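You operate a simulated robot arm through the tools that you are given. There is no shell and no other tool. Be economical: measure what you need, move in short steps, check, and stop when the job is done.

You are at the controls of a simulated two-armed robot. One attempt, no reset.

TASK
Press the lid onto the gift box and slide the bed back out.
Fine: bed in, air on, both yellow pads together, three strokes at most; shut the air off again. Where these are worked on the way, their far stop is far enough and under half their travel is too little: press bed.

The check looks at the end state, three seconds after you hand in, the way a careful person would. Anything else that was tipped, shoved, dropped, spilled or broken makes it a failure. Lids that push on must go on centred and level and be pressed home; caps that screw on are set level and turned clockwise until they are tight.

THE ROBOT
Two 7-joint arms with two-finger grippers on one trunk, on a base that drives. Base frame: it is fixed to the floor where the robot stands at the start and does not move with it; the origin is under the middle of the robot, x ahead of it, y to its left, z up. Units: mm, rad, N and s.
The left shoulder is at the start at [73, 216, 1143], the right one opposite. With the tool pointing down near the work surface each hand reaches from about 300 to 820 mm from the robot's upright axis, wherever it stands, measured 20 degrees to its own side. Places, roughly: air valve [700, -100, 1000]; left press pad [400, 200, 900]; press bed [500, 0, 900]; right press pad [600, -200, 900]. Payload 3.18 kg a hand.
Tool frame (each hand has its own): the origin (TCP) lies between the finger pads and is the grasp point; the fingertips stand 30 mm ahead of it; z points along the fingers, y is the line along which they close. Largest opening 144 mm; the body of the gripper starts 103 mm behind the TCP.
Orientation is that of the tool frame in the base frame, as [roll, pitch, yaw] about the fixed x, y, z axes, in that order (R = Rz(yaw) Ry(pitch) Rx(roll)). With the fingers straight down and closing along the base's y, the tool's x points along the base's -x, its y along +y and its z along -z.

THE INTERFACE
- The arms move only by the tool arm_command. It takes "left_deltas", "right_deltas" or both (then of equal length, played together; a hand with none holds still); each is a list of rows, each a list of 7 numbers: the shift along the tool's x, y, z in mm, then the turn, a rotation vector about the tool's x, y, z in rad, then the finger opening in mm, from 0 to 144. In form: [[tx, ty, tz, ax, ay, az, grip], ...]. A call has 1 to 10 rows; each row is the pose to reach, as a shift and turn from the pose commanded when the call began, along the tool's axes at that moment. A row lasts 0.2 s, in which the tool goes at most 50 mm and 0.15 rad; a call with a longer step from one row to the next is refused whole, and so is a gripper value outside its range. Where a pose cannot be reached the arm comes as near as it can. A force on the tool above 40 N (or 10 N above the force at the start of the call, whichever is more), or a blocked arm, ends the call early, and 0.2 s more pass. Each finger halts on what it meets, pressing with about 37 N; the grip force reading is that of the motor and also rises with nothing between the fingers. The clock runs only during rows and for 0.2 s after the last one: add rows that repeat a pose to give the fingers time. It gives the time, the measured TCP pose, the force on the tool (base axes), the opening and the grip force at its end, in the units of the frame above (readings bear some noise), with the torque about the TCP (base axes, N m) and any sound that the robot's microphone picked up.
- Cameras (640 x 400 px; columns grow to the right, rows downward): "scene" is now at [163.4, 4.9, 1325.2]; the picture's right is [0.04, -1.00, 0.00], its down [-0.62, -0.03, -0.79] and it looks along [0.79, 0.03, -0.62] (base axes); focal length 214 px, centre (320, 200). "left" rides on the left gripper at [76, -16, -143] in its tool frame; the picture's right is [0.21, 0.98, 0.00], its down [-0.84, 0.18, -0.51] and it looks along [-0.50, 0.11, 0.86] (tool axes); focal length 218 px, centre (320, 200). "right" rides on the right gripper at [77, 16, -143] in its tool frame; the picture's right is [-0.21, 0.98, 0.00], its down [-0.84, -0.18, -0.51] and it looks along [-0.50, -0.11, 0.86] (tool axes); focal length 218 px, centre (320, 200). There is no depth. A picture from a camera that has moved, and an enlarged one, comes with that camera's place and axes in the base frame and with its lens.
- snapshot(camera): a new picture of that camera. It takes no simulated time.
- raise_lower(by): slides the trunk up (or, below 0, down) by that many mm; the arms and the scene camera ride with it, the base frame stays. It gives what a move gives, with no picture.
- steer(legs): drives the robot by 1 to 6 legs, each [ahead, left, turn to the left] in mm, mm and rad, along the robot's own axes; the way and the turn of a leg run together, so that a leg with both is an arc; at most 1500 mm and 3.142 rad a leg. The arms and the cameras ride along, it lands a little off, and it stops where it bumps. It gives what a move gives.
- head_to(pan, tilt): turns the head with the scene camera to pan (to the left, within 1.396 rad either way) and tilt (down, from -0.506 to 1.204), counted from straight ahead of the robot. It gives what a move gives.
- zoom(camera, box): a new picture of the part [left, top, right, bottom] of that camera's present view, enlarged. It takes no simulated time.
- job_done(): hands the job in; it is judged then, once.

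Work in short steps. Places have to be worked out from the pictures, the camera data and where the tool is seen: move nearer, look again, correct. Check each grasp and each placing, and mend what went wrong. You have 120 turns and 100 pictures in all, those below and enlarged ones among them. Open the grippers and draw the arms clear of the work before you hand the job in, unless the task says otherwise; then end with one line.

The tools are called after "Emit:" as a command line: name --argument value ..., lists and objects as JSON in quotes. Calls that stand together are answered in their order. arm_command: Moves the arms, as the interface text tells. Its arguments: {"type":"object","properties":{"left_deltas":{"type":"array","items":{"type":"array","items":{"type":"number"}}},"right_deltas":{"type":"array","items":{"type":"array","items":{"type":"number"}}}},"required":[]} The other tools are called the same way: raise_lower (by) slides the trunk up or down; steer (legs) drives the base; head_to (pan, tilt) turns the head that bears the scene camera; snapshot (camera) takes a picture; zoom (camera, box) takes an enlarged picture of a part of a camera's view; job_done () hands the job in.

At the start:

```text
time_s: 0.0
left_tcp_pos: [315.2, 133.1, 1220.8]
left_ee_rot: [-3.138, 0.0, -3.139]
left_ft_force: [-0.3, -1.5, 0.4]
left_wrist_torque: [-0.02, 0.0, -0.01]
left_opening: 144.0
left_finger_force: 0.0
right_tcp_pos: [361.0, -210.9, 1140.5]
right_ee_rot: [-3.141, -0.001, -3.141]
right_ft_force: [0.6, 0.0, 0.6]
right_wrist_torque: [-0.02, 0.01, 0.02]
right_opening: 143.8
right_finger_force: 0.1
trunk travel left (down, up): [-225.0, 144.0]
robot x, y, heading: [2.6, 1.1, -0.003]
head pan, tilt: [0.04, 0.665]
```

scene: 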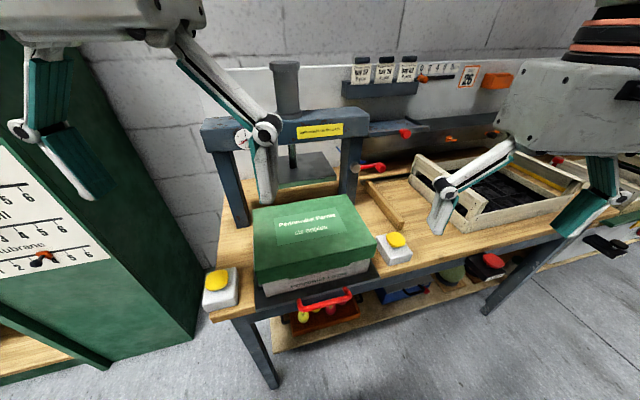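
right: 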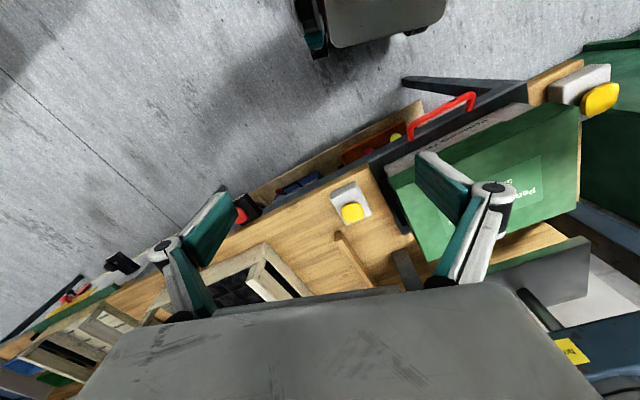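
left: 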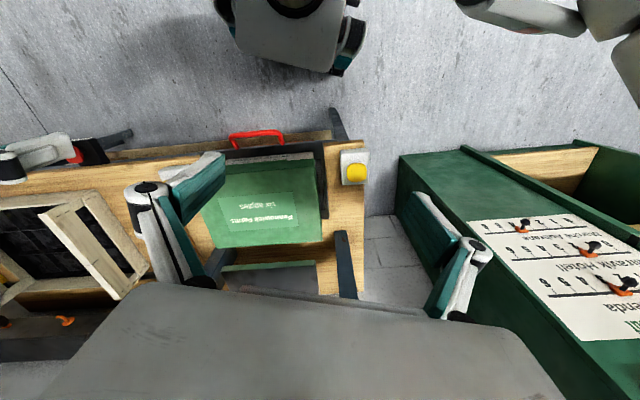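

The press frame is behind the box, which sits on a sliding bed with a red handle, with a yellow pad on each side. I zoom in on the details first.

Emit:
zoom --camera "scene" --box '[190, 170, 430, 320]'

Emit:
zoom --camera "scene" --box '[190, 50, 430, 200]'

```text
2.67 times, centred on (310, 245) of scene
camera zoom: at [163.4, 4.9, 1325.2], right [0.04, -1.0, 0.0], down [-0.62, -0.03, -0.79], along [0.79, 0.03, -0.62], focal length 572 px, centre (347, 80)
```

zoom: 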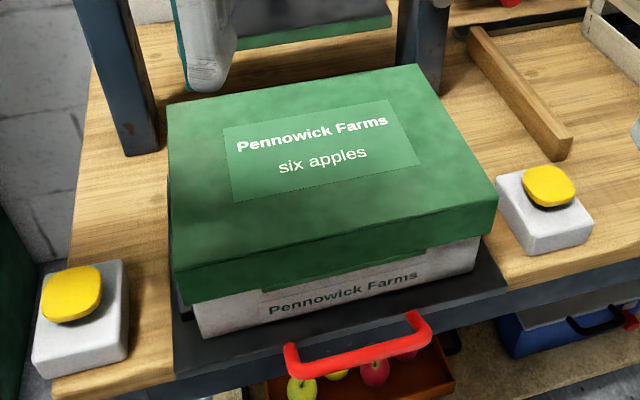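

```text
2.67 times, centred on (310, 125) of scene
camera zoom: at [163.4, 4.9, 1325.2], right [0.04, -1.0, 0.0], down [-0.62, -0.03, -0.79], along [0.79, 0.03, -0.62], focal length 572 px, centre (347, 400)
```

zoom: 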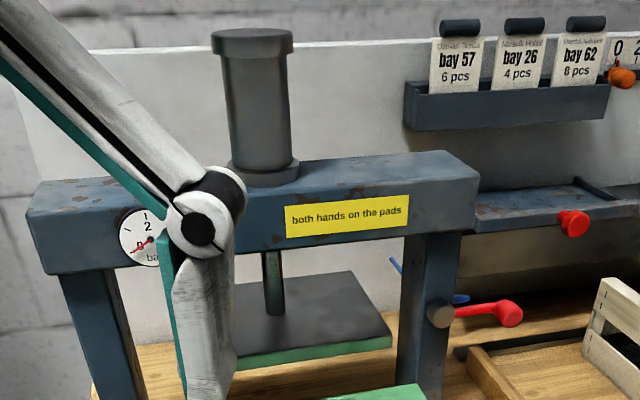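

Estimates: the bench is yawed about +0.3 rad, the left pad is near (402,226), the right pad near (526,-170) and the handle near (383,5). I move the left arm to the left and back, out of the view, and look again.

Emit:
arm_command --left_deltas '[[0, 50, 0, 0, 0, 0, 100], [0, 100, 0, 0, 0, 0, 50], [0, 150, 0, 0, 0, 0, 0], [0, 190, 0, 0, 0, 0, 0]]' --right_deltas '[[0, -40, 0, 0, 0, 0, 100], [0, -80, 0, 0, 0, 0, 50], [0, -120, 0, 0, 0, 0, 0], [0, -120, 0, 0, 0, 0, 0]]'

Emit:
snapshot --camera "scene"

Emit:
zoom --camera "scene" --box '[190, 60, 430, 210]'

Emit:
snapshot --camera "left"

Emit:
snapshot --camera "right"

```text
time_s: 1.0
left_tcp_pos: [313.0, 325.5, 1220.1]
left_ee_rot: [-3.137, 0.001, -3.14]
left_ft_force: [-0.9, 0.3, 1.1]
left_wrist_torque: [-0.01, -0.08, 0.02]
left_opening: 0.2
left_finger_force: 31.3
right_tcp_pos: [359.9, -333.3, 1143.3]
right_ee_rot: [-3.141, 0.001, -3.14]
right_ft_force: [0.4, 0.3, 0.3]
right_wrist_torque: [0.01, 0.03, 0.01]
right_opening: 0.0
right_finger_force: 30.7
trunk travel left (down, up): [-225.0, 144.0]
robot x, y, heading: [-1.6, -1.7, -0.002]
head pan, tilt: [0.04, 0.665]
```

```text
94 pictures are left
camera scene: at [162.5, 5.8, 1325.4], right [0.04, -1.0, 0.0], down [-0.62, -0.03, -0.79], along [0.79, 0.03, -0.62], focal length 214 px, centre (320, 200)
```

scene: 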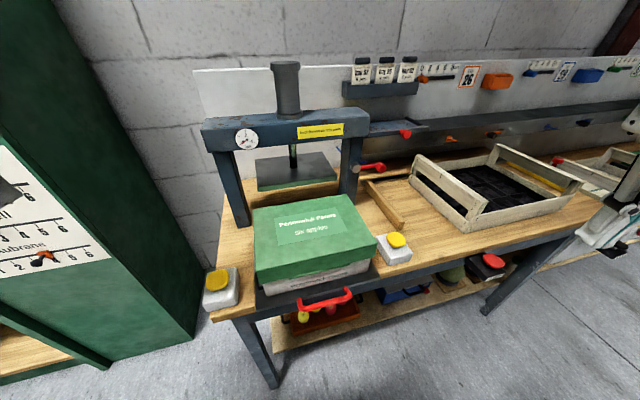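

```text
2.67 times, centred on (310, 135) of scene
camera zoom: at [162.5, 5.8, 1325.4], right [0.04, -1.0, 0.0], down [-0.62, -0.03, -0.79], along [0.79, 0.03, -0.62], focal length 572 px, centre (347, 373)
```

zoom: 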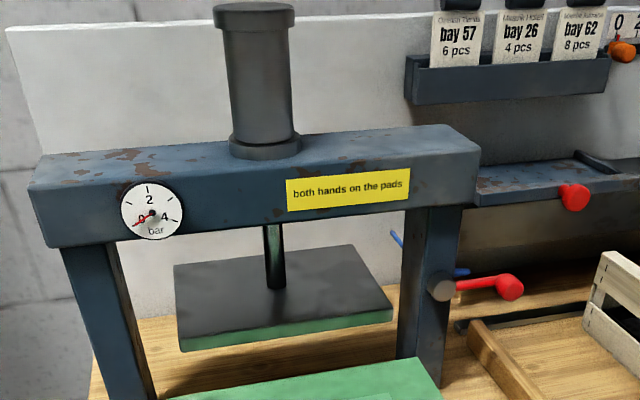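

```text
92 pictures are left
camera left: at [236.8, 308.8, 1361.9], right [-0.21, 0.98, -0.01], down [0.84, 0.18, 0.51], along [0.5, 0.1, -0.86], focal length 218 px, centre (320, 200)
```

left: 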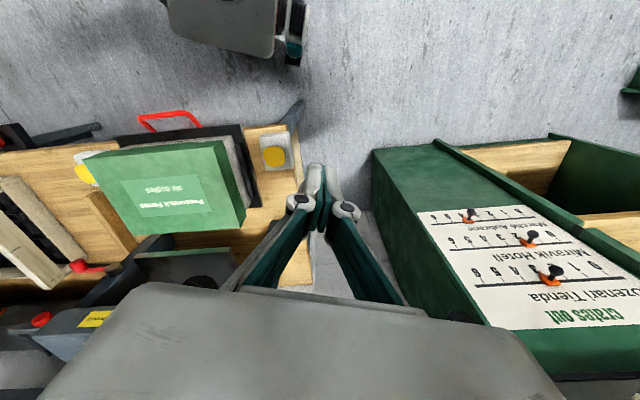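

```text
91 pictures are left
camera right: at [283.2, -318.3, 1287.0], right [0.21, 0.98, 0.0], down [0.84, -0.18, 0.51], along [0.5, -0.11, -0.86], focal length 218 px, centre (320, 200)
```

right: 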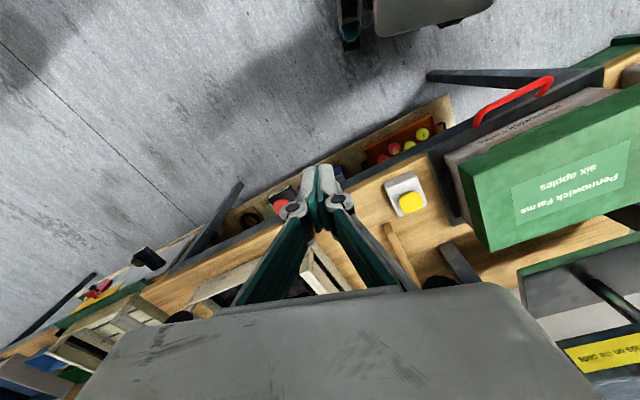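

I check how the lid sits on the box from both sides.

Emit:
zoom --camera "right" --box '[420, 60, 640, 260]'

Emit:
zoom --camera "left" --box '[60, 90, 320, 260]'

Emit:
zoom --camera "scene" --box '[190, 180, 430, 330]'

```text
2.00 times, centred on (530, 160) of right
camera zoom: at [283.2, -318.3, 1287.0], right [0.21, 0.98, 0.0], down [0.84, -0.18, 0.51], along [0.5, -0.11, -0.86], focal length 436 px, centre (-100, 280)
```

zoom: 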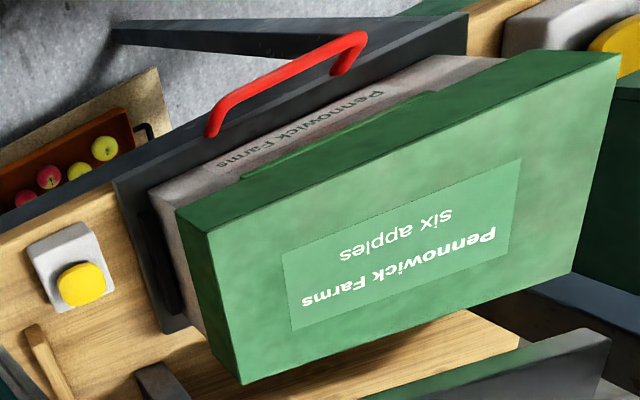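

```text
2.35 times, centred on (190, 175) of left
camera zoom: at [236.8, 308.8, 1361.9], right [-0.21, 0.98, -0.01], down [0.84, 0.18, 0.51], along [0.5, 0.1, -0.86], focal length 514 px, centre (626, 259)
```

zoom: 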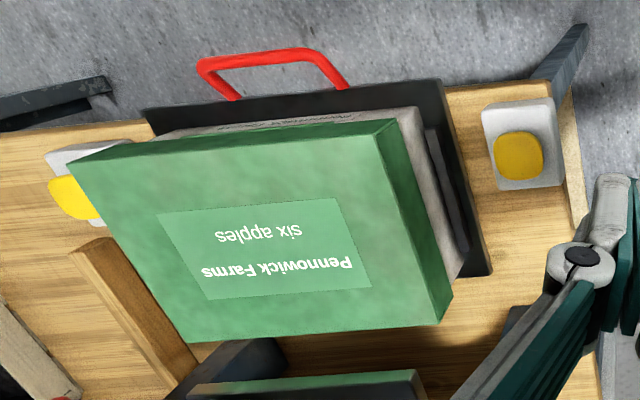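

```text
2.67 times, centred on (310, 255) of scene
camera zoom: at [162.5, 5.8, 1325.4], right [0.04, -1.0, 0.0], down [-0.62, -0.03, -0.79], along [0.79, 0.03, -0.62], focal length 572 px, centre (347, 53)
```

zoom: 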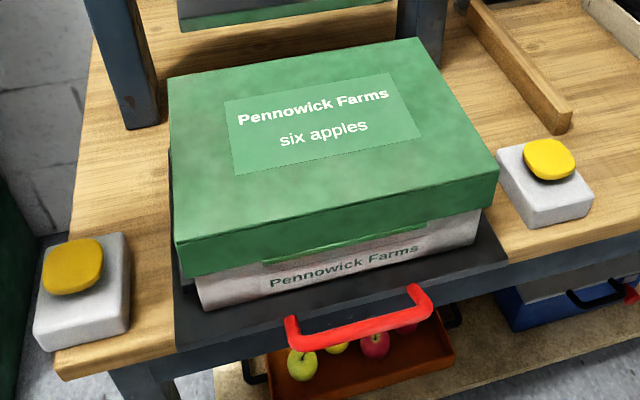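

The lid may be a little askew, so I want a low side view. I turn the right hand so its camera looks at the box from the front right.

Emit:
arm_command --right_deltas '[[0, 0, 30, 0, 0, -0.14, 0], [0, 0, 60, 0, 0, -0.28, 0], [0, 0, 90, 0, 0, -0.42, 0], [0, 0, 100, 0, 0, -0.56, 0], [0, 0, 100, 0, 0, -0.65, 0]]'

Emit:
arm_command --right_deltas '[[0, 0, 0, 0, -0.14, 0, 0], [0, 0, 0, 0, -0.28, 0, 0], [0, 0, 0, 0, -0.42, 0, 0], [0, 0, 0, 0, -0.56, 0, 0], [0, 0, 0, 0, -0.7, 0, 0], [0, 0, 0, 0, -0.8, 0, 0]]'

Emit:
snapshot --camera "right"

```text
time_s: 2.2
left_tcp_pos: [317.2, 321.9, 1219.7]
left_ee_rot: [-3.139, -0.003, -3.14]
left_ft_force: [1.2, -0.2, -0.8]
left_wrist_torque: [0.07, 0.07, 0.01]
left_opening: 0.0
left_finger_force: 31.0
right_tcp_pos: [346.0, -290.5, 991.6]
right_ee_rot: [-3.141, 0.0, -2.528]
right_ft_force: [0.0, 0.4, -0.6]
right_wrist_torque: [0.08, 0.05, 0.0]
right_opening: 0.1
right_finger_force: 30.9
right hand out of reach, approached as far as the arm can: row 2, 3, 4, 5
trunk travel left (down, up): [-225.0, 144.0]
robot x, y, heading: [4.2, 1.8, 0.003]
head pan, tilt: [0.04, 0.665]
```

```text
time_s: 3.6
left_tcp_pos: [314.8, 324.2, 1219.1]
left_ee_rot: [-3.139, -0.001, -3.137]
left_ft_force: [-1.3, -0.6, -0.1]
left_wrist_torque: [0.02, 0.02, -0.01]
left_opening: 0.2
left_finger_force: 30.7
right_tcp_pos: [464.0, -280.3, 1048.2]
right_ee_rot: [3.141, 0.799, -2.496]
right_ft_force: [-0.7, 0.4, -0.2]
right_wrist_torque: [-0.01, 0.01, -0.02]
right_opening: 0.1
right_finger_force: 30.7
right hand out of reach, approached as far as the arm can: row 1, 2, 3, 4, 5, 6
trunk travel left (down, up): [-225.0, 144.0]
robot x, y, heading: [-0.8, 0.1, 0.003]
head pan, tilt: [0.04, 0.665]
```

```text
87 pictures are left
camera right: at [329.2, -362.2, 1094.2], right [-0.47, 0.87, 0.15], down [0.29, -0.01, 0.96], along [0.83, 0.5, -0.25], focal length 218 px, centre (320, 200)
```

right: 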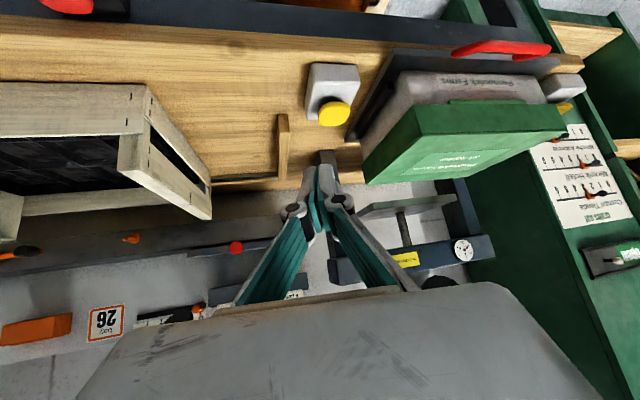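

Emit:
zoom --camera "right" --box '[300, 30, 600, 200]'

Emit:
zoom --camera "right" --box '[340, 60, 470, 200]'

```text
2.13 times, centred on (450, 115) of right
camera zoom: at [329.2, -362.2, 1094.2], right [-0.47, 0.87, 0.15], down [0.29, -0.01, 0.96], along [0.83, 0.5, -0.25], focal length 466 px, centre (43, 381)
```

zoom: 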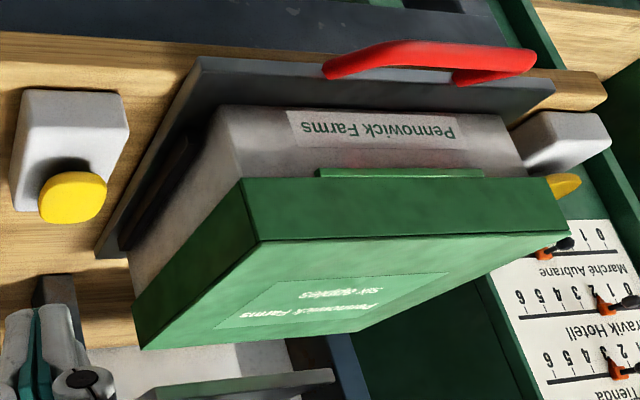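

```text
2.86 times, centred on (405, 130) of right
camera zoom: at [329.2, -362.2, 1094.2], right [-0.47, 0.87, 0.15], down [0.29, -0.01, 0.96], along [0.83, 0.5, -0.25], focal length 624 px, centre (77, 400)
```

zoom: 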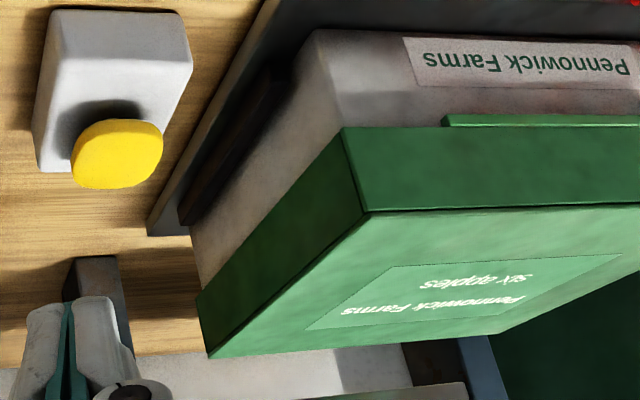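

I check the overhang symmetry closely in the scene view.

Emit:
zoom --camera "scene" --box '[245, 250, 315, 300]'

Emit:
zoom --camera "scene" --box '[330, 230, 400, 280]'

Emit:
zoom --camera "right" --box '[500, 60, 600, 160]'

Emit:
zoom --camera "left" --box '[160, 120, 280, 250]'

```text
8.00 times, centred on (280, 275) of scene
camera zoom: at [163.4, 4.7, 1325.2], right [0.04, -1.0, 0.0], down [-0.62, -0.03, -0.79], along [0.79, 0.03, -0.62], focal length 1716 px, centre (640, -400)
```

zoom: 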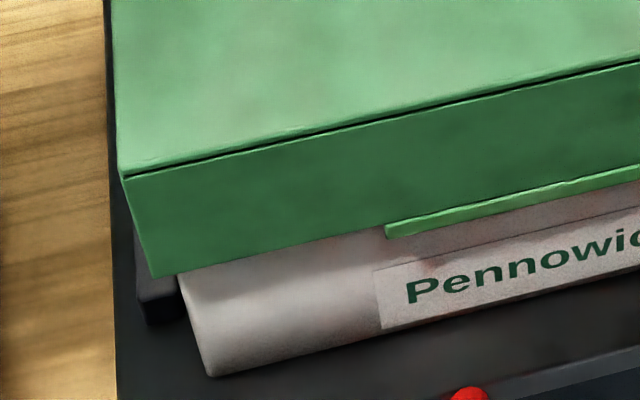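

```text
8.00 times, centred on (365, 255) of scene
camera zoom: at [163.4, 4.7, 1325.2], right [0.04, -1.0, 0.0], down [-0.62, -0.03, -0.79], along [0.79, 0.03, -0.62], focal length 1716 px, centre (-40, -240)
```

zoom: 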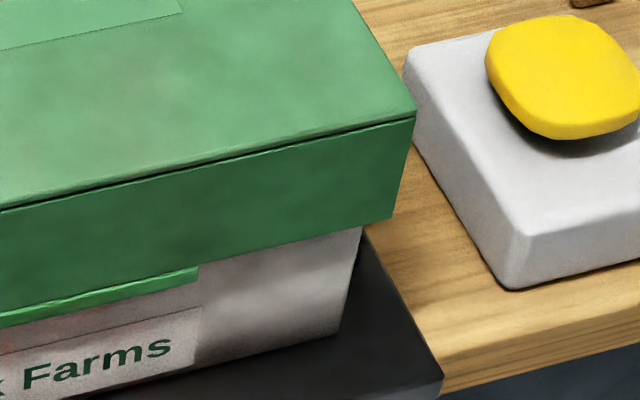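

```text
4.00 times, centred on (550, 110) of right
camera zoom: at [329.2, -362.2, 1094.2], right [-0.47, 0.87, 0.15], down [0.29, -0.01, 0.96], along [0.83, 0.5, -0.25], focal length 873 px, centre (-600, 560)
```

zoom: 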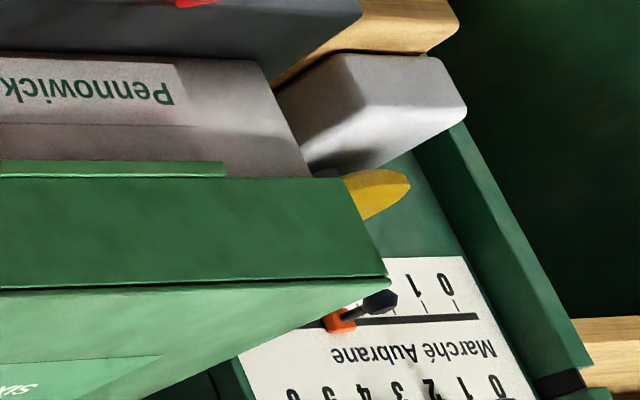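

```text
3.08 times, centred on (220, 185) of left
camera zoom: at [238.6, 307.2, 1361.4], right [-0.21, 0.98, 0.0], down [0.84, 0.19, 0.51], along [0.5, 0.11, -0.86], focal length 672 px, centre (628, 246)
```

zoom: 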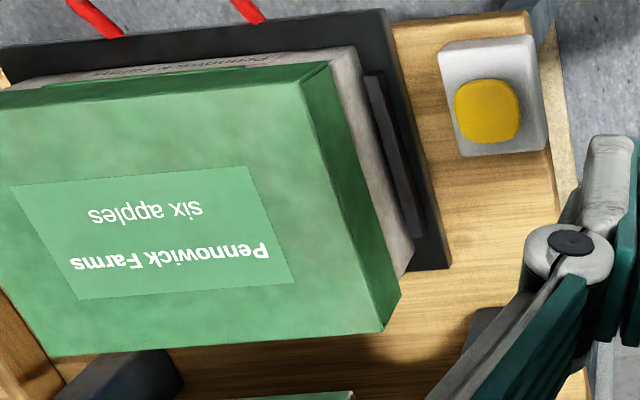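

The lid sits centred and level: the overhang is about 8–9 mm on both sides and equal heights show. The handle bar is near (395,2,874), running at yaw ≈0.31. I bring the left hand above it, closing axis across the bar.

Emit:
arm_command --left_deltas '[[-9, -36, 0, 0, 0, 0.14, 20], [-18, -72, 0, 0, 0, 0.28, 40], [-27, -108, 0, 0, 0, 0.42, 60], [-36, -143, 0, 0, 0, 0.56, 60], [-45, -179, 0, 0, 0, 0.7, 60], [-54, -215, 0, 0, 0, 0.84, 60], [-63, -251, 0, 0, 0, 0.98, 60], [-72, -287, 0, 0, 0, 1.12, 60], [-80, -322, 0, 0, 0, 1.26, 60]]'

Emit:
arm_command --left_deltas '[[0, 0, 40, 0, 0, 0, 60], [0, 0, 80, 0, 0, 0, 60], [0, 0, 120, 0, 0, 0, 60], [0, 0, 160, 0, 0, 0, 60]]'

Emit:
snapshot --camera "left"

Emit:
snapshot --camera "scene"

```text
time_s: 5.6
left_tcp_pos: [321.4, 109.5, 1213.1]
left_ee_rot: [-3.122, 0.114, 2.388]
left_ft_force: [0.7, 0.7, 0.2]
left_wrist_torque: [-0.04, -0.02, 0.01]
left_opening: 60.0
left_finger_force: 0.0
left hand out of reach, approached as far as the arm can: row 2, 3, 4, 5, 6, 7, 8, 9
right_tcp_pos: [462.5, -278.8, 1048.4]
right_ee_rot: [3.139, 0.795, -2.494]
right_ft_force: [-0.2, 0.3, 0.0]
right_wrist_torque: [-0.07, 0.0, -0.07]
right_opening: 0.2
right_finger_force: 30.4
trunk travel left (down, up): [-225.0, 144.0]
robot x, y, heading: [-2.2, 1.9, 0.003]
head pan, tilt: [0.04, 0.665]
```

```text
time_s: 6.6
left_tcp_pos: [334.8, 92.2, 1054.7]
left_ee_rot: [-3.123, 0.112, 2.388]
left_ft_force: [-0.1, -0.9, -0.5]
left_wrist_torque: [0.0, 0.0, -0.02]
left_opening: 60.2
left_finger_force: 0.0
right_tcp_pos: [463.7, -280.4, 1047.7]
right_ee_rot: [3.139, 0.796, -2.497]
right_ft_force: [0.4, 0.2, -0.1]
right_wrist_torque: [0.0, 0.03, 0.01]
right_opening: 0.1
right_finger_force: 30.8
trunk travel left (down, up): [-225.0, 144.0]
robot x, y, heading: [-1.8, -1.8, 0.002]
head pan, tilt: [0.04, 0.665]
```

```text
80 pictures are left
camera left: at [259.0, 145.2, 1187.0], right [0.52, 0.85, -0.04], down [0.7, -0.4, 0.6], along [0.49, -0.34, -0.8], focal length 218 px, centre (320, 200)
```

left: 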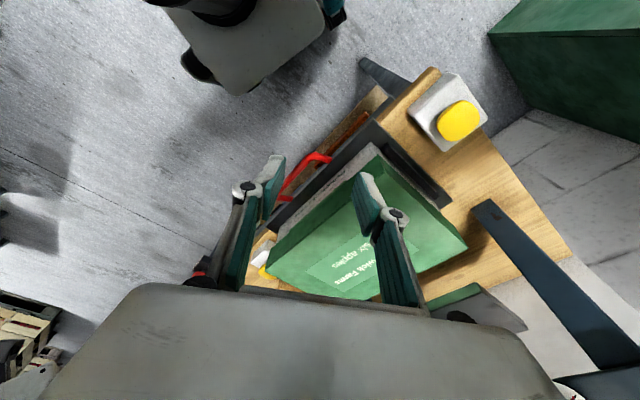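

```text
79 pictures are left
camera scene: at [163.9, 4.8, 1325.1], right [0.04, -1.0, 0.0], down [-0.62, -0.03, -0.79], along [0.79, 0.03, -0.62], focal length 214 px, centre (320, 200)
```

scene: 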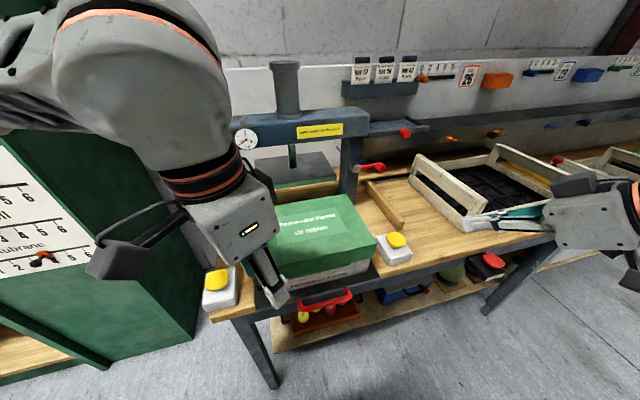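

The left wrist can't turn that far from here. I raise both hands and drive so that the robot faces the bench squarely (turn 0.305, back 80, right 115).

Emit:
arm_command --left_deltas '[[0, 0, -40, 0, 0, -0.14, 60], [0, 0, -80, 0, 0, -0.28, 60], [0, 0, -110, 0, 0, -0.42, 60], [0, 0, -120, 0, 0, -0.56, 60], [0, 0, -120, 0, 0, -0.7, 60], [0, 0, -120, 0, 0, -0.75, 60]]' --right_deltas '[[0, 0, 0, 0, 0.14, 0, 0], [0, 0, 0, 0, 0.28, 0, 0], [0, 0, 0, 0, 0.42, 0, 0], [0, 0, 0, 0, 0.56, 0, 0], [0, 0, 0, 0, 0.7, 0, 0], [0, 0, 0, 0, 0.8, 0, 0]]'

Emit:
steer --legs '[[-80, 0, 0], [0, 0, 0.305], [0, -115, 0]]'

Emit:
snapshot --camera "scene"

```text
time_s: 8.0
left_tcp_pos: [327.7, 103.9, 1174.0]
left_ee_rot: [-3.056, 0.069, 3.138]
left_ft_force: [0.3, -1.2, -0.2]
left_wrist_torque: [0.04, 0.01, 0.01]
left_opening: 59.7
left_finger_force: 0.1
right_tcp_pos: [416.8, -281.2, 1014.4]
right_ee_rot: [-3.083, 0.123, -2.556]
right_ft_force: [-0.4, -0.4, -0.2]
right_wrist_torque: [0.04, 0.0, 0.0]
right_opening: 0.1
right_finger_force: 30.6
right hand out of reach, approached as far as the arm can: row 2, 3, 4, 5, 6
trunk travel left (down, up): [-225.0, 144.0]
robot x, y, heading: [-2.1, -2.8, -0.003]
head pan, tilt: [0.04, 0.665]
```

```text
time_s: 11.3
left_tcp_pos: [235.9, 91.8, 1174.4]
left_ee_rot: [-3.052, 0.069, -2.834]
left_ft_force: [-0.2, -0.4, -0.5]
left_wrist_torque: [0.04, 0.0, -0.04]
left_opening: 60.1
left_finger_force: 0.1
right_tcp_pos: [439.9, -246.9, 1015.1]
right_ee_rot: [-3.082, 0.125, -2.245]
right_ft_force: [-0.2, 0.0, 0.3]
right_wrist_torque: [0.02, -0.02, 0.0]
right_opening: 0.0
right_finger_force: 30.2
trunk travel left (down, up): [-225.0, 144.0]
robot x, y, heading: [-45.3, -111.1, 0.312]
head pan, tilt: [0.04, 0.665]
```

```text
78 pictures are left
camera scene: at [109.8, -54.5, 1325.2], right [0.35, -0.94, 0.0], down [-0.58, -0.21, -0.79], along [0.74, 0.27, -0.62], focal length 214 px, centre (320, 200)
```

scene: 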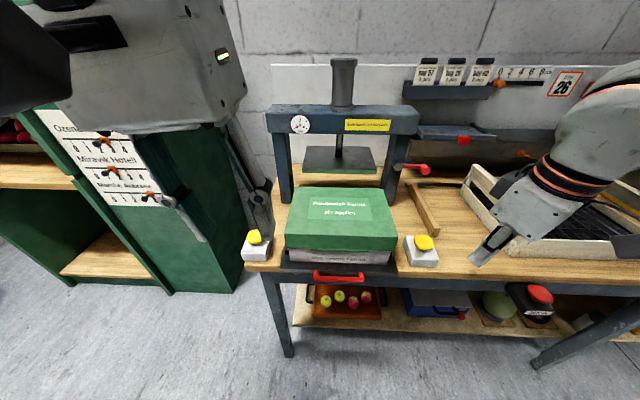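

The robot is now square to the bench; the handle is at about (395,1,874). I zoom in to see the handle gap and the valve.

Emit:
zoom --camera "scene" --box '[290, 240, 390, 300]'

Emit:
zoom --camera "scene" --box '[360, 110, 480, 190]'

```text
6.40 times, centred on (340, 270) of scene
camera zoom: at [109.8, -54.5, 1325.2], right [0.35, -0.94, 0.0], down [-0.58, -0.21, -0.79], along [0.74, 0.27, -0.62], focal length 1373 px, centre (192, -248)
```

zoom: 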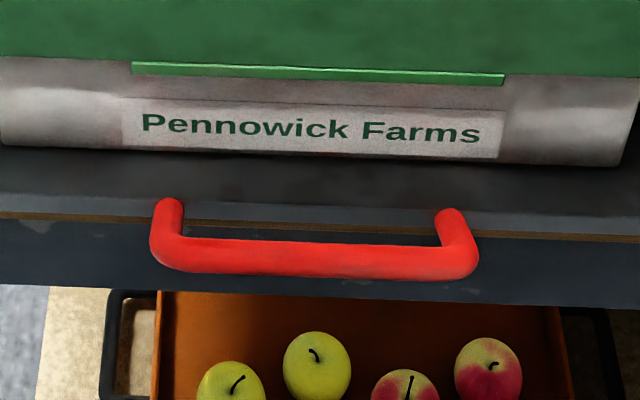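

```text
5.00 times, centred on (420, 150) of scene
camera zoom: at [109.8, -54.5, 1325.2], right [0.35, -0.94, 0.0], down [-0.58, -0.21, -0.79], along [0.74, 0.27, -0.62], focal length 1072 px, centre (-180, 450)
```

zoom: 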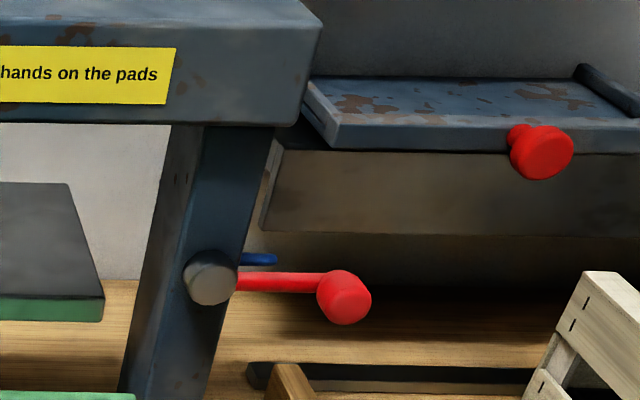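

The valve lever hangs at rest horizontally to the right, at the right post. I move the left hand just in front of and above the handle to measure the gap close up.

Emit:
arm_command --left_deltas '[[-11, -22, 35, -0.045, 0.035, 0, 60], [-22, -45, 71, -0.09, 0.07, 0, 60], [-33, -67, 107, -0.09, 0.07, 0, 60], [-44, -90, 142, -0.09, 0.07, 0, 60], [-55, -112, 178, -0.09, 0.07, 0, 60], [-67, -135, 214, -0.09, 0.07, 0, 60]]'

Emit:
snapshot --camera "left"

```text
time_s: 12.7
left_tcp_pos: [360.1, -28.7, 978.3]
left_ee_rot: [3.14, -0.002, -2.836]
left_ft_force: [-0.4, -0.1, 0.0]
left_wrist_torque: [0.0, 0.02, 0.0]
left_opening: 59.6
left_finger_force: 0.0
right_tcp_pos: [438.4, -246.4, 1014.0]
right_ee_rot: [-3.081, 0.123, -2.243]
right_ft_force: [-0.4, 0.1, 0.3]
right_wrist_torque: [0.03, -0.02, 0.0]
right_opening: 0.2
right_finger_force: 30.9
trunk travel left (down, up): [-225.0, 144.0]
robot x, y, heading: [-44.4, -109.4, 0.309]
head pan, tilt: [0.04, 0.665]
```

```text
75 pictures are left
camera left: at [292.2, -68.3, 1119.6], right [-0.49, 0.87, 0.0], down [0.75, 0.42, 0.51], along [0.44, 0.25, -0.86], focal length 218 px, centre (320, 200)
```

left: 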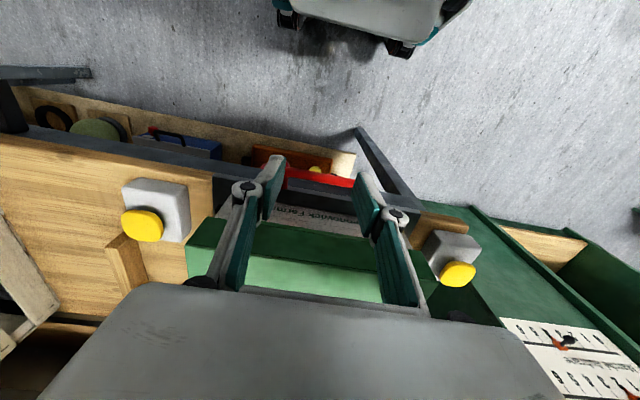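

Emit:
zoom --camera "left" --box '[240, 140, 400, 240]'

```text
4.00 times, centred on (320, 190) of left
camera zoom: at [292.2, -68.3, 1119.6], right [-0.49, 0.87, 0.0], down [0.75, 0.42, 0.51], along [0.44, 0.25, -0.86], focal length 873 px, centre (320, 240)
```

zoom: 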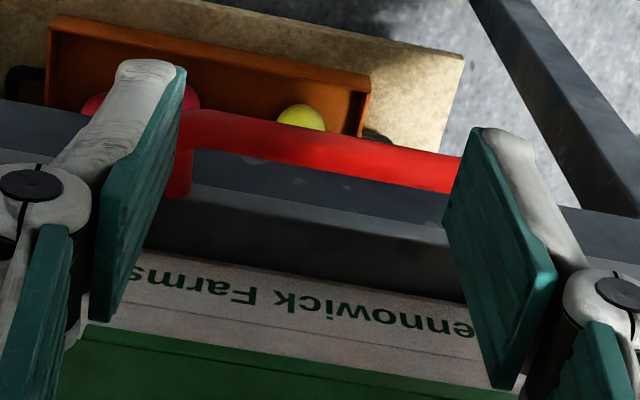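

The bar stands about 22 mm proud of the bed with roughly a 15 mm gap, so one finger must go in behind it, which means the hand turned across the bar. I raise and try turning the left wrist the other way.

Emit:
arm_command --left_deltas '[[0, 0, -40, 0, 0, 0, 60], [0, 0, -60, 0, 0, -0.14, 60], [0, 0, -60, 0, 0, -0.28, 60], [0, 0, -60, 0, 0, -0.42, 60], [0, 0, -60, 0, 0, -0.56, 60], [0, 0, -60, 0, 0, -0.7, 60], [0, 0, -60, 0, 0, -0.84, 60], [0, 0, -60, 0, 0, -0.98, 60], [0, 0, -60, 0, 0, -1.12, 60], [0, 0, -60, 0, 0, -1.26, 60]]'

```text
time_s: 14.9
left_tcp_pos: [358.2, -28.7, 1037.2]
left_ee_rot: [-3.141, -0.002, -1.572]
left_ft_force: [0.6, -0.2, 0.4]
left_wrist_torque: [-0.01, 0.0, 0.02]
left_opening: 60.3
left_finger_force: 0.0
right_tcp_pos: [439.2, -246.5, 1015.8]
right_ee_rot: [-3.08, 0.124, -2.244]
right_ft_force: [-0.4, -0.1, -0.6]
right_wrist_torque: [0.0, -0.03, 0.0]
right_opening: 0.0
right_finger_force: 30.8
trunk travel left (down, up): [-225.0, 144.0]
robot x, y, heading: [-43.1, -112.2, 0.309]
head pan, tilt: [0.04, 0.665]
```

The wrist turns fine this way. I finish the alignment to the bar and go down to just above it to look.

Emit:
arm_command --left_deltas '[[-10, -11, 0, 0, 0, -0.1, 50], [-20, -22, 30, 0, 0, -0.2, 40], [-29, -34, 60, 0, 0, -0.307, 30], [-29, -34, 90, 0, 0, -0.307, 26], [-29, -34, 97, 0, 0, -0.307, 26]]'

Emit:
snapshot --camera "left"

Emit:
zoom --camera "scene" --box '[280, 210, 400, 300]'

```text
time_s: 16.1
left_tcp_pos: [391.8, 0.6, 941.5]
left_ee_rot: [-3.14, 0.002, -1.267]
left_ft_force: [-0.5, -0.1, 0.2]
left_wrist_torque: [0.0, 0.04, -0.02]
left_opening: 26.5
left_finger_force: 0.0
right_tcp_pos: [438.5, -246.6, 1014.3]
right_ee_rot: [-3.082, 0.125, -2.244]
right_ft_force: [0.3, -0.1, 0.0]
right_wrist_torque: [-0.02, -0.01, -0.01]
right_opening: 0.0
right_finger_force: 31.0
trunk travel left (down, up): [-225.0, 144.0]
robot x, y, heading: [-44.4, -107.7, 0.314]
head pan, tilt: [0.04, 0.665]
```

```text
73 pictures are left
camera left: at [430.7, -68.6, 1083.2], right [-0.87, -0.49, 0.0], down [-0.42, 0.75, 0.51], along [-0.25, 0.44, -0.86], focal length 218 px, centre (320, 200)
```

left: 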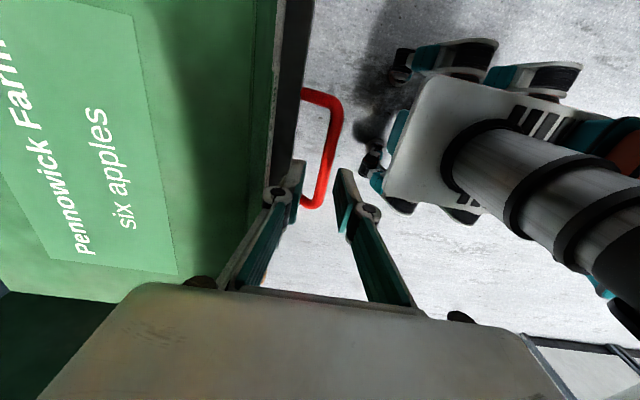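

```text
4.44 times, centred on (340, 255) of scene
camera zoom: at [109.5, -54.0, 1325.2], right [0.35, -0.94, 0.0], down [-0.58, -0.21, -0.79], along [0.74, 0.27, -0.62], focal length 953 px, centre (231, -44)
```

zoom: 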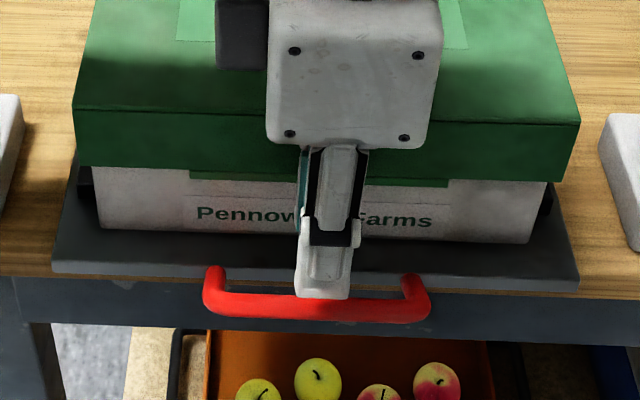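

Emit:
zoom --camera "left" --box '[260, 70, 400, 230]'

```text
2.50 times, centred on (330, 150) of left
camera zoom: at [430.7, -68.6, 1083.2], right [-0.87, -0.49, 0.0], down [-0.42, 0.75, 0.51], along [-0.25, 0.44, -0.86], focal length 546 px, centre (295, 325)
```

zoom: 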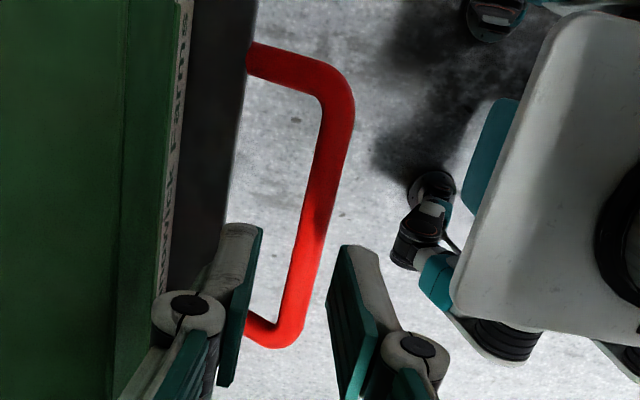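

The gap is really about 22–24 mm. The bar lies ~7 mm outward of the TCP, so I shift outward 11 mm, open to 30 and recheck.

Emit:
arm_command --left_deltas '[[0, 6, 0, 0, 0, 0, 30], [0, 11, 0, 0, 0, 0, 30], [0, 11, 15, 0, 0, 0, 30]]'

Emit:
zoom --camera "left" --box '[260, 70, 400, 230]'

```text
time_s: 16.9
left_tcp_pos: [382.6, -3.1, 925.6]
left_ee_rot: [-3.141, 0.0, -1.267]
left_ft_force: [0.1, 0.4, 0.5]
left_wrist_torque: [-0.02, 0.02, -0.01]
left_opening: 30.0
left_finger_force: 0.1
right_tcp_pos: [439.3, -245.6, 1013.8]
right_ee_rot: [-3.081, 0.123, -2.243]
right_ft_force: [0.2, -0.6, -0.1]
right_wrist_torque: [0.0, 0.0, 0.0]
right_opening: 0.1
right_finger_force: 30.6
trunk travel left (down, up): [-225.0, 144.0]
robot x, y, heading: [-46.0, -106.3, 0.314]
head pan, tilt: [0.04, 0.665]
```

```text
2.50 times, centred on (330, 150) of left
camera zoom: at [421.7, -72.4, 1068.0], right [-0.87, -0.49, 0.0], down [-0.42, 0.75, 0.51], along [-0.25, 0.44, -0.86], focal length 546 px, centre (295, 325)
```

zoom: 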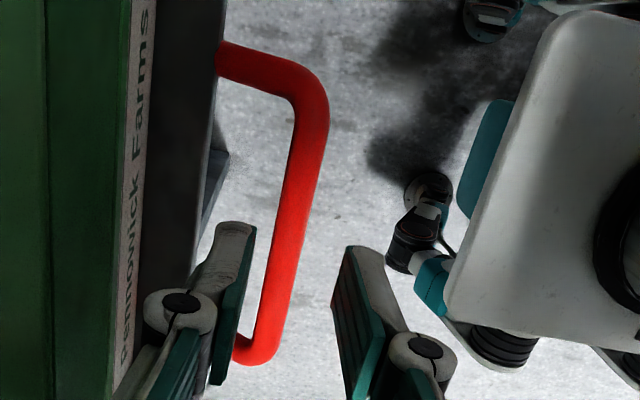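

Aligned now: the bar lies between the fingers with the rear finger in the gap. I open to 34 and lower 38 mm, then look.

Emit:
arm_command --left_deltas '[[0, 0, 13, 0, 0, 0, 34], [0, 0, 26, 0, 0, 0, 34], [0, 0, 38, 0, 0, 0, 34]]'

Emit:
zoom --camera "left" --box '[260, 70, 400, 230]'

Emit:
zoom --camera "scene" --box '[280, 210, 400, 300]'

```text
time_s: 17.7
left_tcp_pos: [381.5, -2.5, 886.4]
left_ee_rot: [-3.142, 0.002, -1.269]
left_ft_force: [0.6, -1.2, 0.3]
left_wrist_torque: [-0.01, -0.02, 0.01]
left_opening: 33.9
left_finger_force: 0.1
right_tcp_pos: [438.7, -246.0, 1014.9]
right_ee_rot: [-3.081, 0.124, -2.245]
right_ft_force: [0.4, -0.2, 0.1]
right_wrist_torque: [0.02, -0.01, 0.0]
right_opening: 0.0
right_finger_force: 30.9
trunk travel left (down, up): [-225.0, 144.0]
robot x, y, heading: [-44.9, -106.6, 0.316]
head pan, tilt: [0.04, 0.665]
```

```text
2.50 times, centred on (330, 150) of left
camera zoom: at [420.8, -72.5, 1028.0], right [-0.87, -0.49, 0.0], down [-0.42, 0.75, 0.51], along [-0.25, 0.44, -0.86], focal length 546 px, centre (295, 325)
```

zoom: 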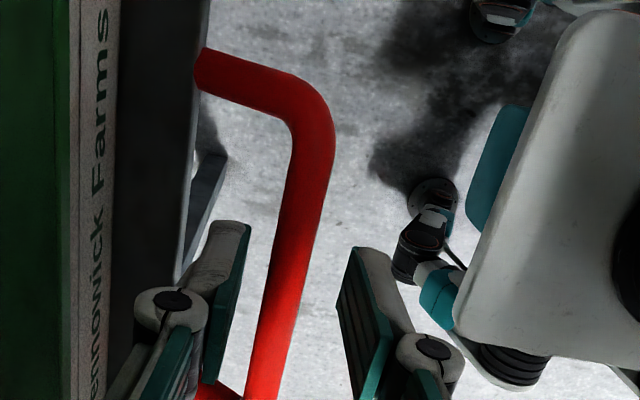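

```text
4.44 times, centred on (340, 255) of scene
camera zoom: at [109.9, -54.0, 1325.1], right [0.35, -0.94, 0.0], down [-0.58, -0.21, -0.79], along [0.74, 0.27, -0.62], focal length 953 px, centre (231, -44)
```

zoom: 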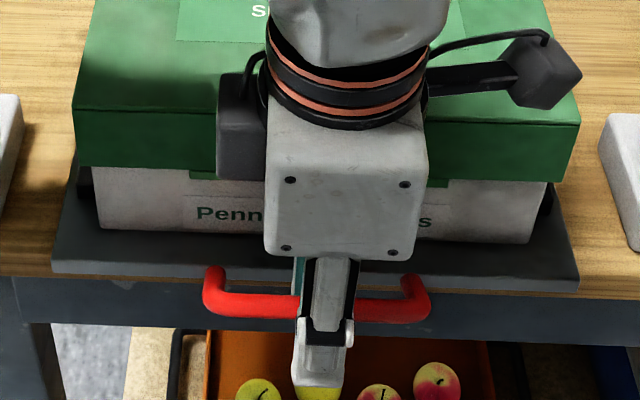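

The fingers straddle the bar. I close gently and check.

Emit:
arm_command --left_deltas '[[0, 0, 0, 0, 0, 0, 20], [0, 0, 0, 0, 0, 0, 10], [0, 0, 0, 0, 0, 0, 6]]'

Emit:
zoom --camera "left" --box '[260, 70, 400, 230]'

```text
time_s: 18.5
left_tcp_pos: [383.0, -1.9, 886.8]
left_ee_rot: [-3.14, 0.001, -1.267]
left_ft_force: [11.9, 3.6, -2.4]
left_wrist_torque: [0.0, -0.1, 0.07]
left_opening: 14.2
left_finger_force: 6.7
right_tcp_pos: [439.8, -245.6, 1013.9]
right_ee_rot: [-3.08, 0.124, -2.244]
right_ft_force: [-0.2, 0.0, 0.1]
right_wrist_torque: [0.01, 0.0, 0.02]
right_opening: 0.0
right_finger_force: 30.3
trunk travel left (down, up): [-225.0, 144.0]
robot x, y, heading: [-44.2, -111.2, 0.309]
head pan, tilt: [0.04, 0.665]
```

```text
2.50 times, centred on (330, 150) of left
camera zoom: at [422.6, -71.7, 1028.1], right [-0.87, -0.49, 0.0], down [-0.42, 0.75, 0.51], along [-0.25, 0.44, -0.86], focal length 546 px, centre (295, 325)
```

zoom: 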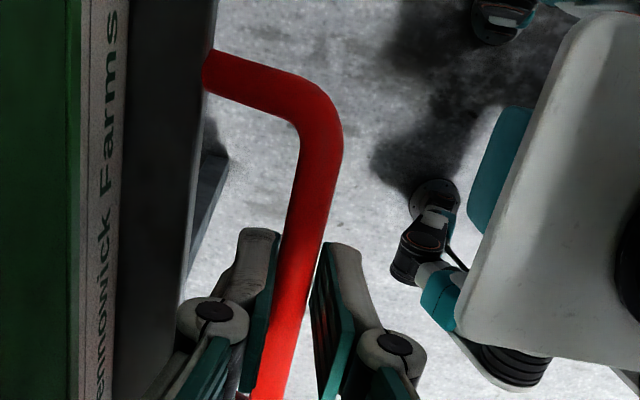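

Held at 14 mm. I push the bed inward slowly, 100 mm first.

Emit:
arm_command --left_deltas '[[0, -5, 0, 0, 0, 0, 8], [0, -13, 0, 0, 0, 0, 8], [0, -23, 0, 0, 0, 0, 8], [0, -34, 0, 0, 0, 0, 8], [0, -46, 0, 0, 0, 0, 8], [0, -58, 0, 0, 0, 0, 8], [0, -70, 0, 0, 0, 0, 8], [0, -82, 0, 0, 0, 0, 8], [0, -92, 0, 0, 0, 0, 8], [0, -98, 0, 0, 0, 0, 8]]'

Emit:
snapshot --camera "scene"

```text
time_s: 20.7
left_tcp_pos: [474.7, 27.2, 886.4]
left_ee_rot: [3.138, 0.001, -1.269]
left_ft_force: [-1.0, 1.3, -20.7]
left_wrist_torque: [0.26, 0.09, 0.38]
left_opening: 11.0
left_finger_force: 41.2
right_tcp_pos: [438.9, -245.9, 1013.2]
right_ee_rot: [-3.08, 0.122, -2.244]
right_ft_force: [0.3, 0.0, -0.2]
right_wrist_torque: [0.0, -0.01, -0.01]
right_opening: 0.0
right_finger_force: 31.3
trunk travel left (down, up): [-225.0, 144.0]
robot x, y, heading: [-45.1, -107.8, 0.309]
head pan, tilt: [0.04, 0.665]
```

```text
66 pictures are left
camera scene: at [111.0, -53.6, 1324.9], right [0.35, -0.94, 0.0], down [-0.58, -0.21, -0.79], along [0.74, 0.27, -0.62], focal length 214 px, centre (320, 200)
```

scene: 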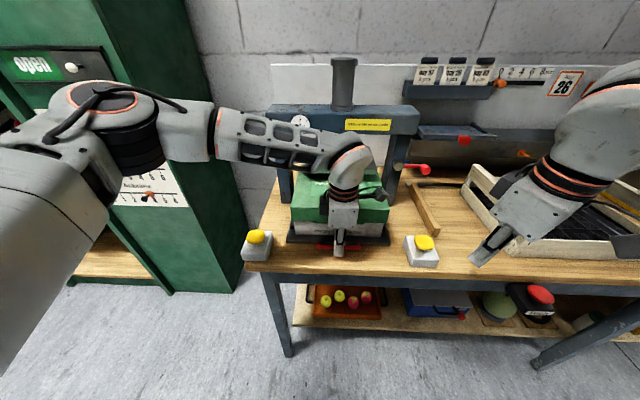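

Moving well, but there's a −20 N vertical reading; I look closely before going on.

Emit:
zoom --camera "scene" --box '[270, 130, 410, 270]'

Emit:
snapshot --camera "left"

```text
2.86 times, centred on (340, 200) of scene
camera zoom: at [111.0, -53.6, 1324.9], right [0.35, -0.94, 0.0], down [-0.58, -0.21, -0.79], along [0.74, 0.27, -0.62], focal length 613 px, centre (263, 200)
```

zoom: 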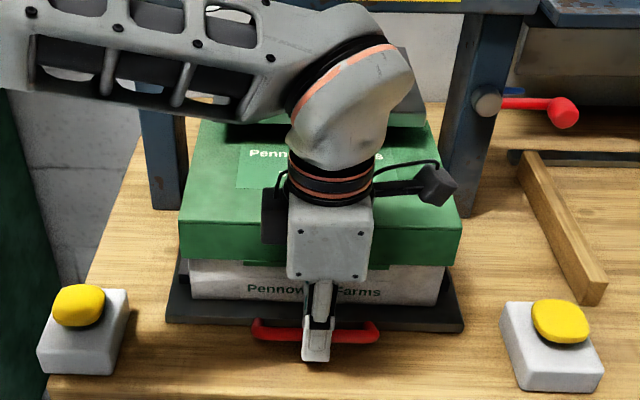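

```text
64 pictures are left
camera left: at [514.8, -42.8, 1027.9], right [-0.87, -0.49, 0.0], down [-0.42, 0.75, 0.51], along [-0.25, 0.44, -0.86], focal length 218 px, centre (320, 200)
```

left: 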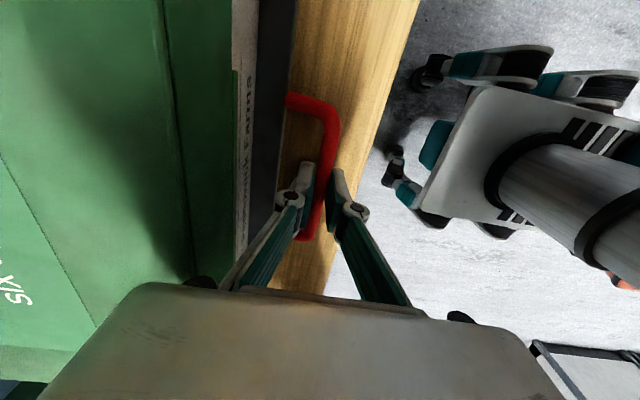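

The hand upright would run its body into the platen (front u≈651, bottom z≈987) near the end. I release, tilt the hand 0.4 rad back (body leaning toward the robot) about the bar, then regrip.

Emit:
arm_command --left_deltas '[[0, 0, 0, 0, 0, 0, 30], [0, 2, -1, 0.13, 0, 0, 30], [0, 4, -2, 0.27, 0, 0, 30], [0, 6.2, -2.7, 0.4, 0, 0, 30], [0, 6.2, -2.7, 0.4, 0, 0, 30]]'

Emit:
snapshot --camera "left"

Emit:
zoom --camera "scene" --box '[270, 130, 410, 270]'

```text
time_s: 21.9
left_tcp_pos: [469.2, 25.3, 890.3]
left_ee_rot: [-2.741, 0.0, -1.269]
left_ft_force: [-1.2, 1.3, 0.8]
left_wrist_torque: [-0.01, -0.01, 0.0]
left_opening: 30.0
left_finger_force: 0.2
right_tcp_pos: [438.6, -246.9, 1015.4]
right_ee_rot: [-3.081, 0.123, -2.245]
right_ft_force: [-1.3, 0.3, -0.6]
right_wrist_torque: [0.0, 0.03, -0.02]
right_opening: 0.0
right_finger_force: 30.7
trunk travel left (down, up): [-225.0, 144.0]
robot x, y, heading: [-41.2, -105.9, 0.311]
head pan, tilt: [0.04, 0.665]
```

```text
63 pictures are left
camera left: at [454.2, -61.6, 1027.1], right [-0.8, -0.47, -0.38], down [-0.6, 0.7, 0.4], along [0.08, 0.55, -0.83], focal length 218 px, centre (320, 200)
```

left: 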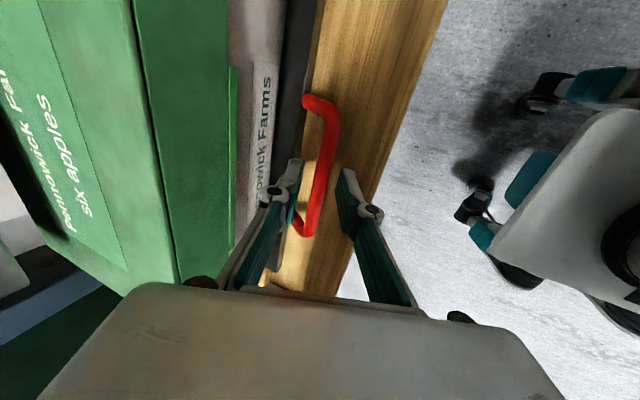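

```text
2.86 times, centred on (340, 200) of scene
camera zoom: at [109.9, -53.8, 1325.1], right [0.35, -0.94, 0.0], down [-0.58, -0.21, -0.79], along [0.74, 0.27, -0.62], focal length 613 px, centre (263, 200)
```

zoom: 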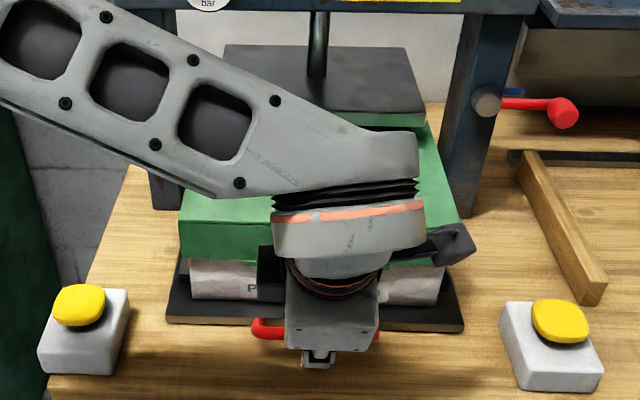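

The tilt worked and the force is gone. I regrip and continue inward along the horizontal (tool −y tilted now, so combine y and z).

Emit:
arm_command --left_deltas '[[0, 0, 0, 0, 0, 0, 20], [0, 0, 0, 0, 0, 0, 12], [0, 0, 0, 0, 0, 0, 11]]'

Emit:
zoom --camera "left" --box '[240, 70, 400, 240]'

```text
time_s: 22.7
left_tcp_pos: [468.6, 24.6, 889.8]
left_ee_rot: [-2.743, 0.003, -1.266]
left_ft_force: [1.3, 1.4, 1.2]
left_wrist_torque: [0.02, -0.04, -0.01]
left_opening: 12.0
left_finger_force: 0.6
right_tcp_pos: [439.8, -246.0, 1014.0]
right_ee_rot: [-3.08, 0.124, -2.244]
right_ft_force: [0.0, 0.6, 0.4]
right_wrist_torque: [-0.04, 0.0, 0.01]
right_opening: 0.1
right_finger_force: 30.0
trunk travel left (down, up): [-225.0, 144.0]
robot x, y, heading: [-43.2, -110.5, 0.312]
head pan, tilt: [0.04, 0.665]
```

```text
2.35 times, centred on (320, 155) of left
camera zoom: at [454.3, -61.8, 1027.3], right [-0.8, -0.47, -0.38], down [-0.6, 0.7, 0.4], along [0.08, 0.55, -0.83], focal length 514 px, centre (320, 306)
```

zoom: 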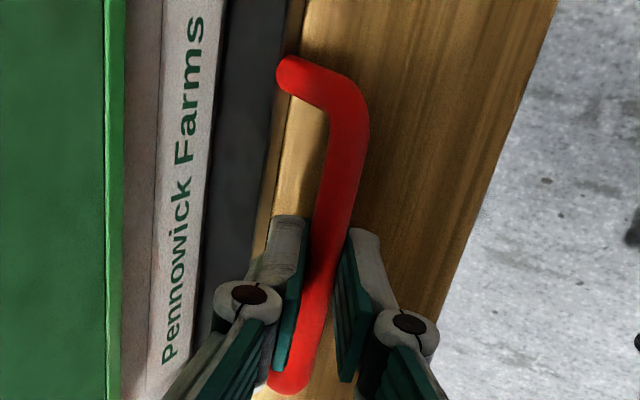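

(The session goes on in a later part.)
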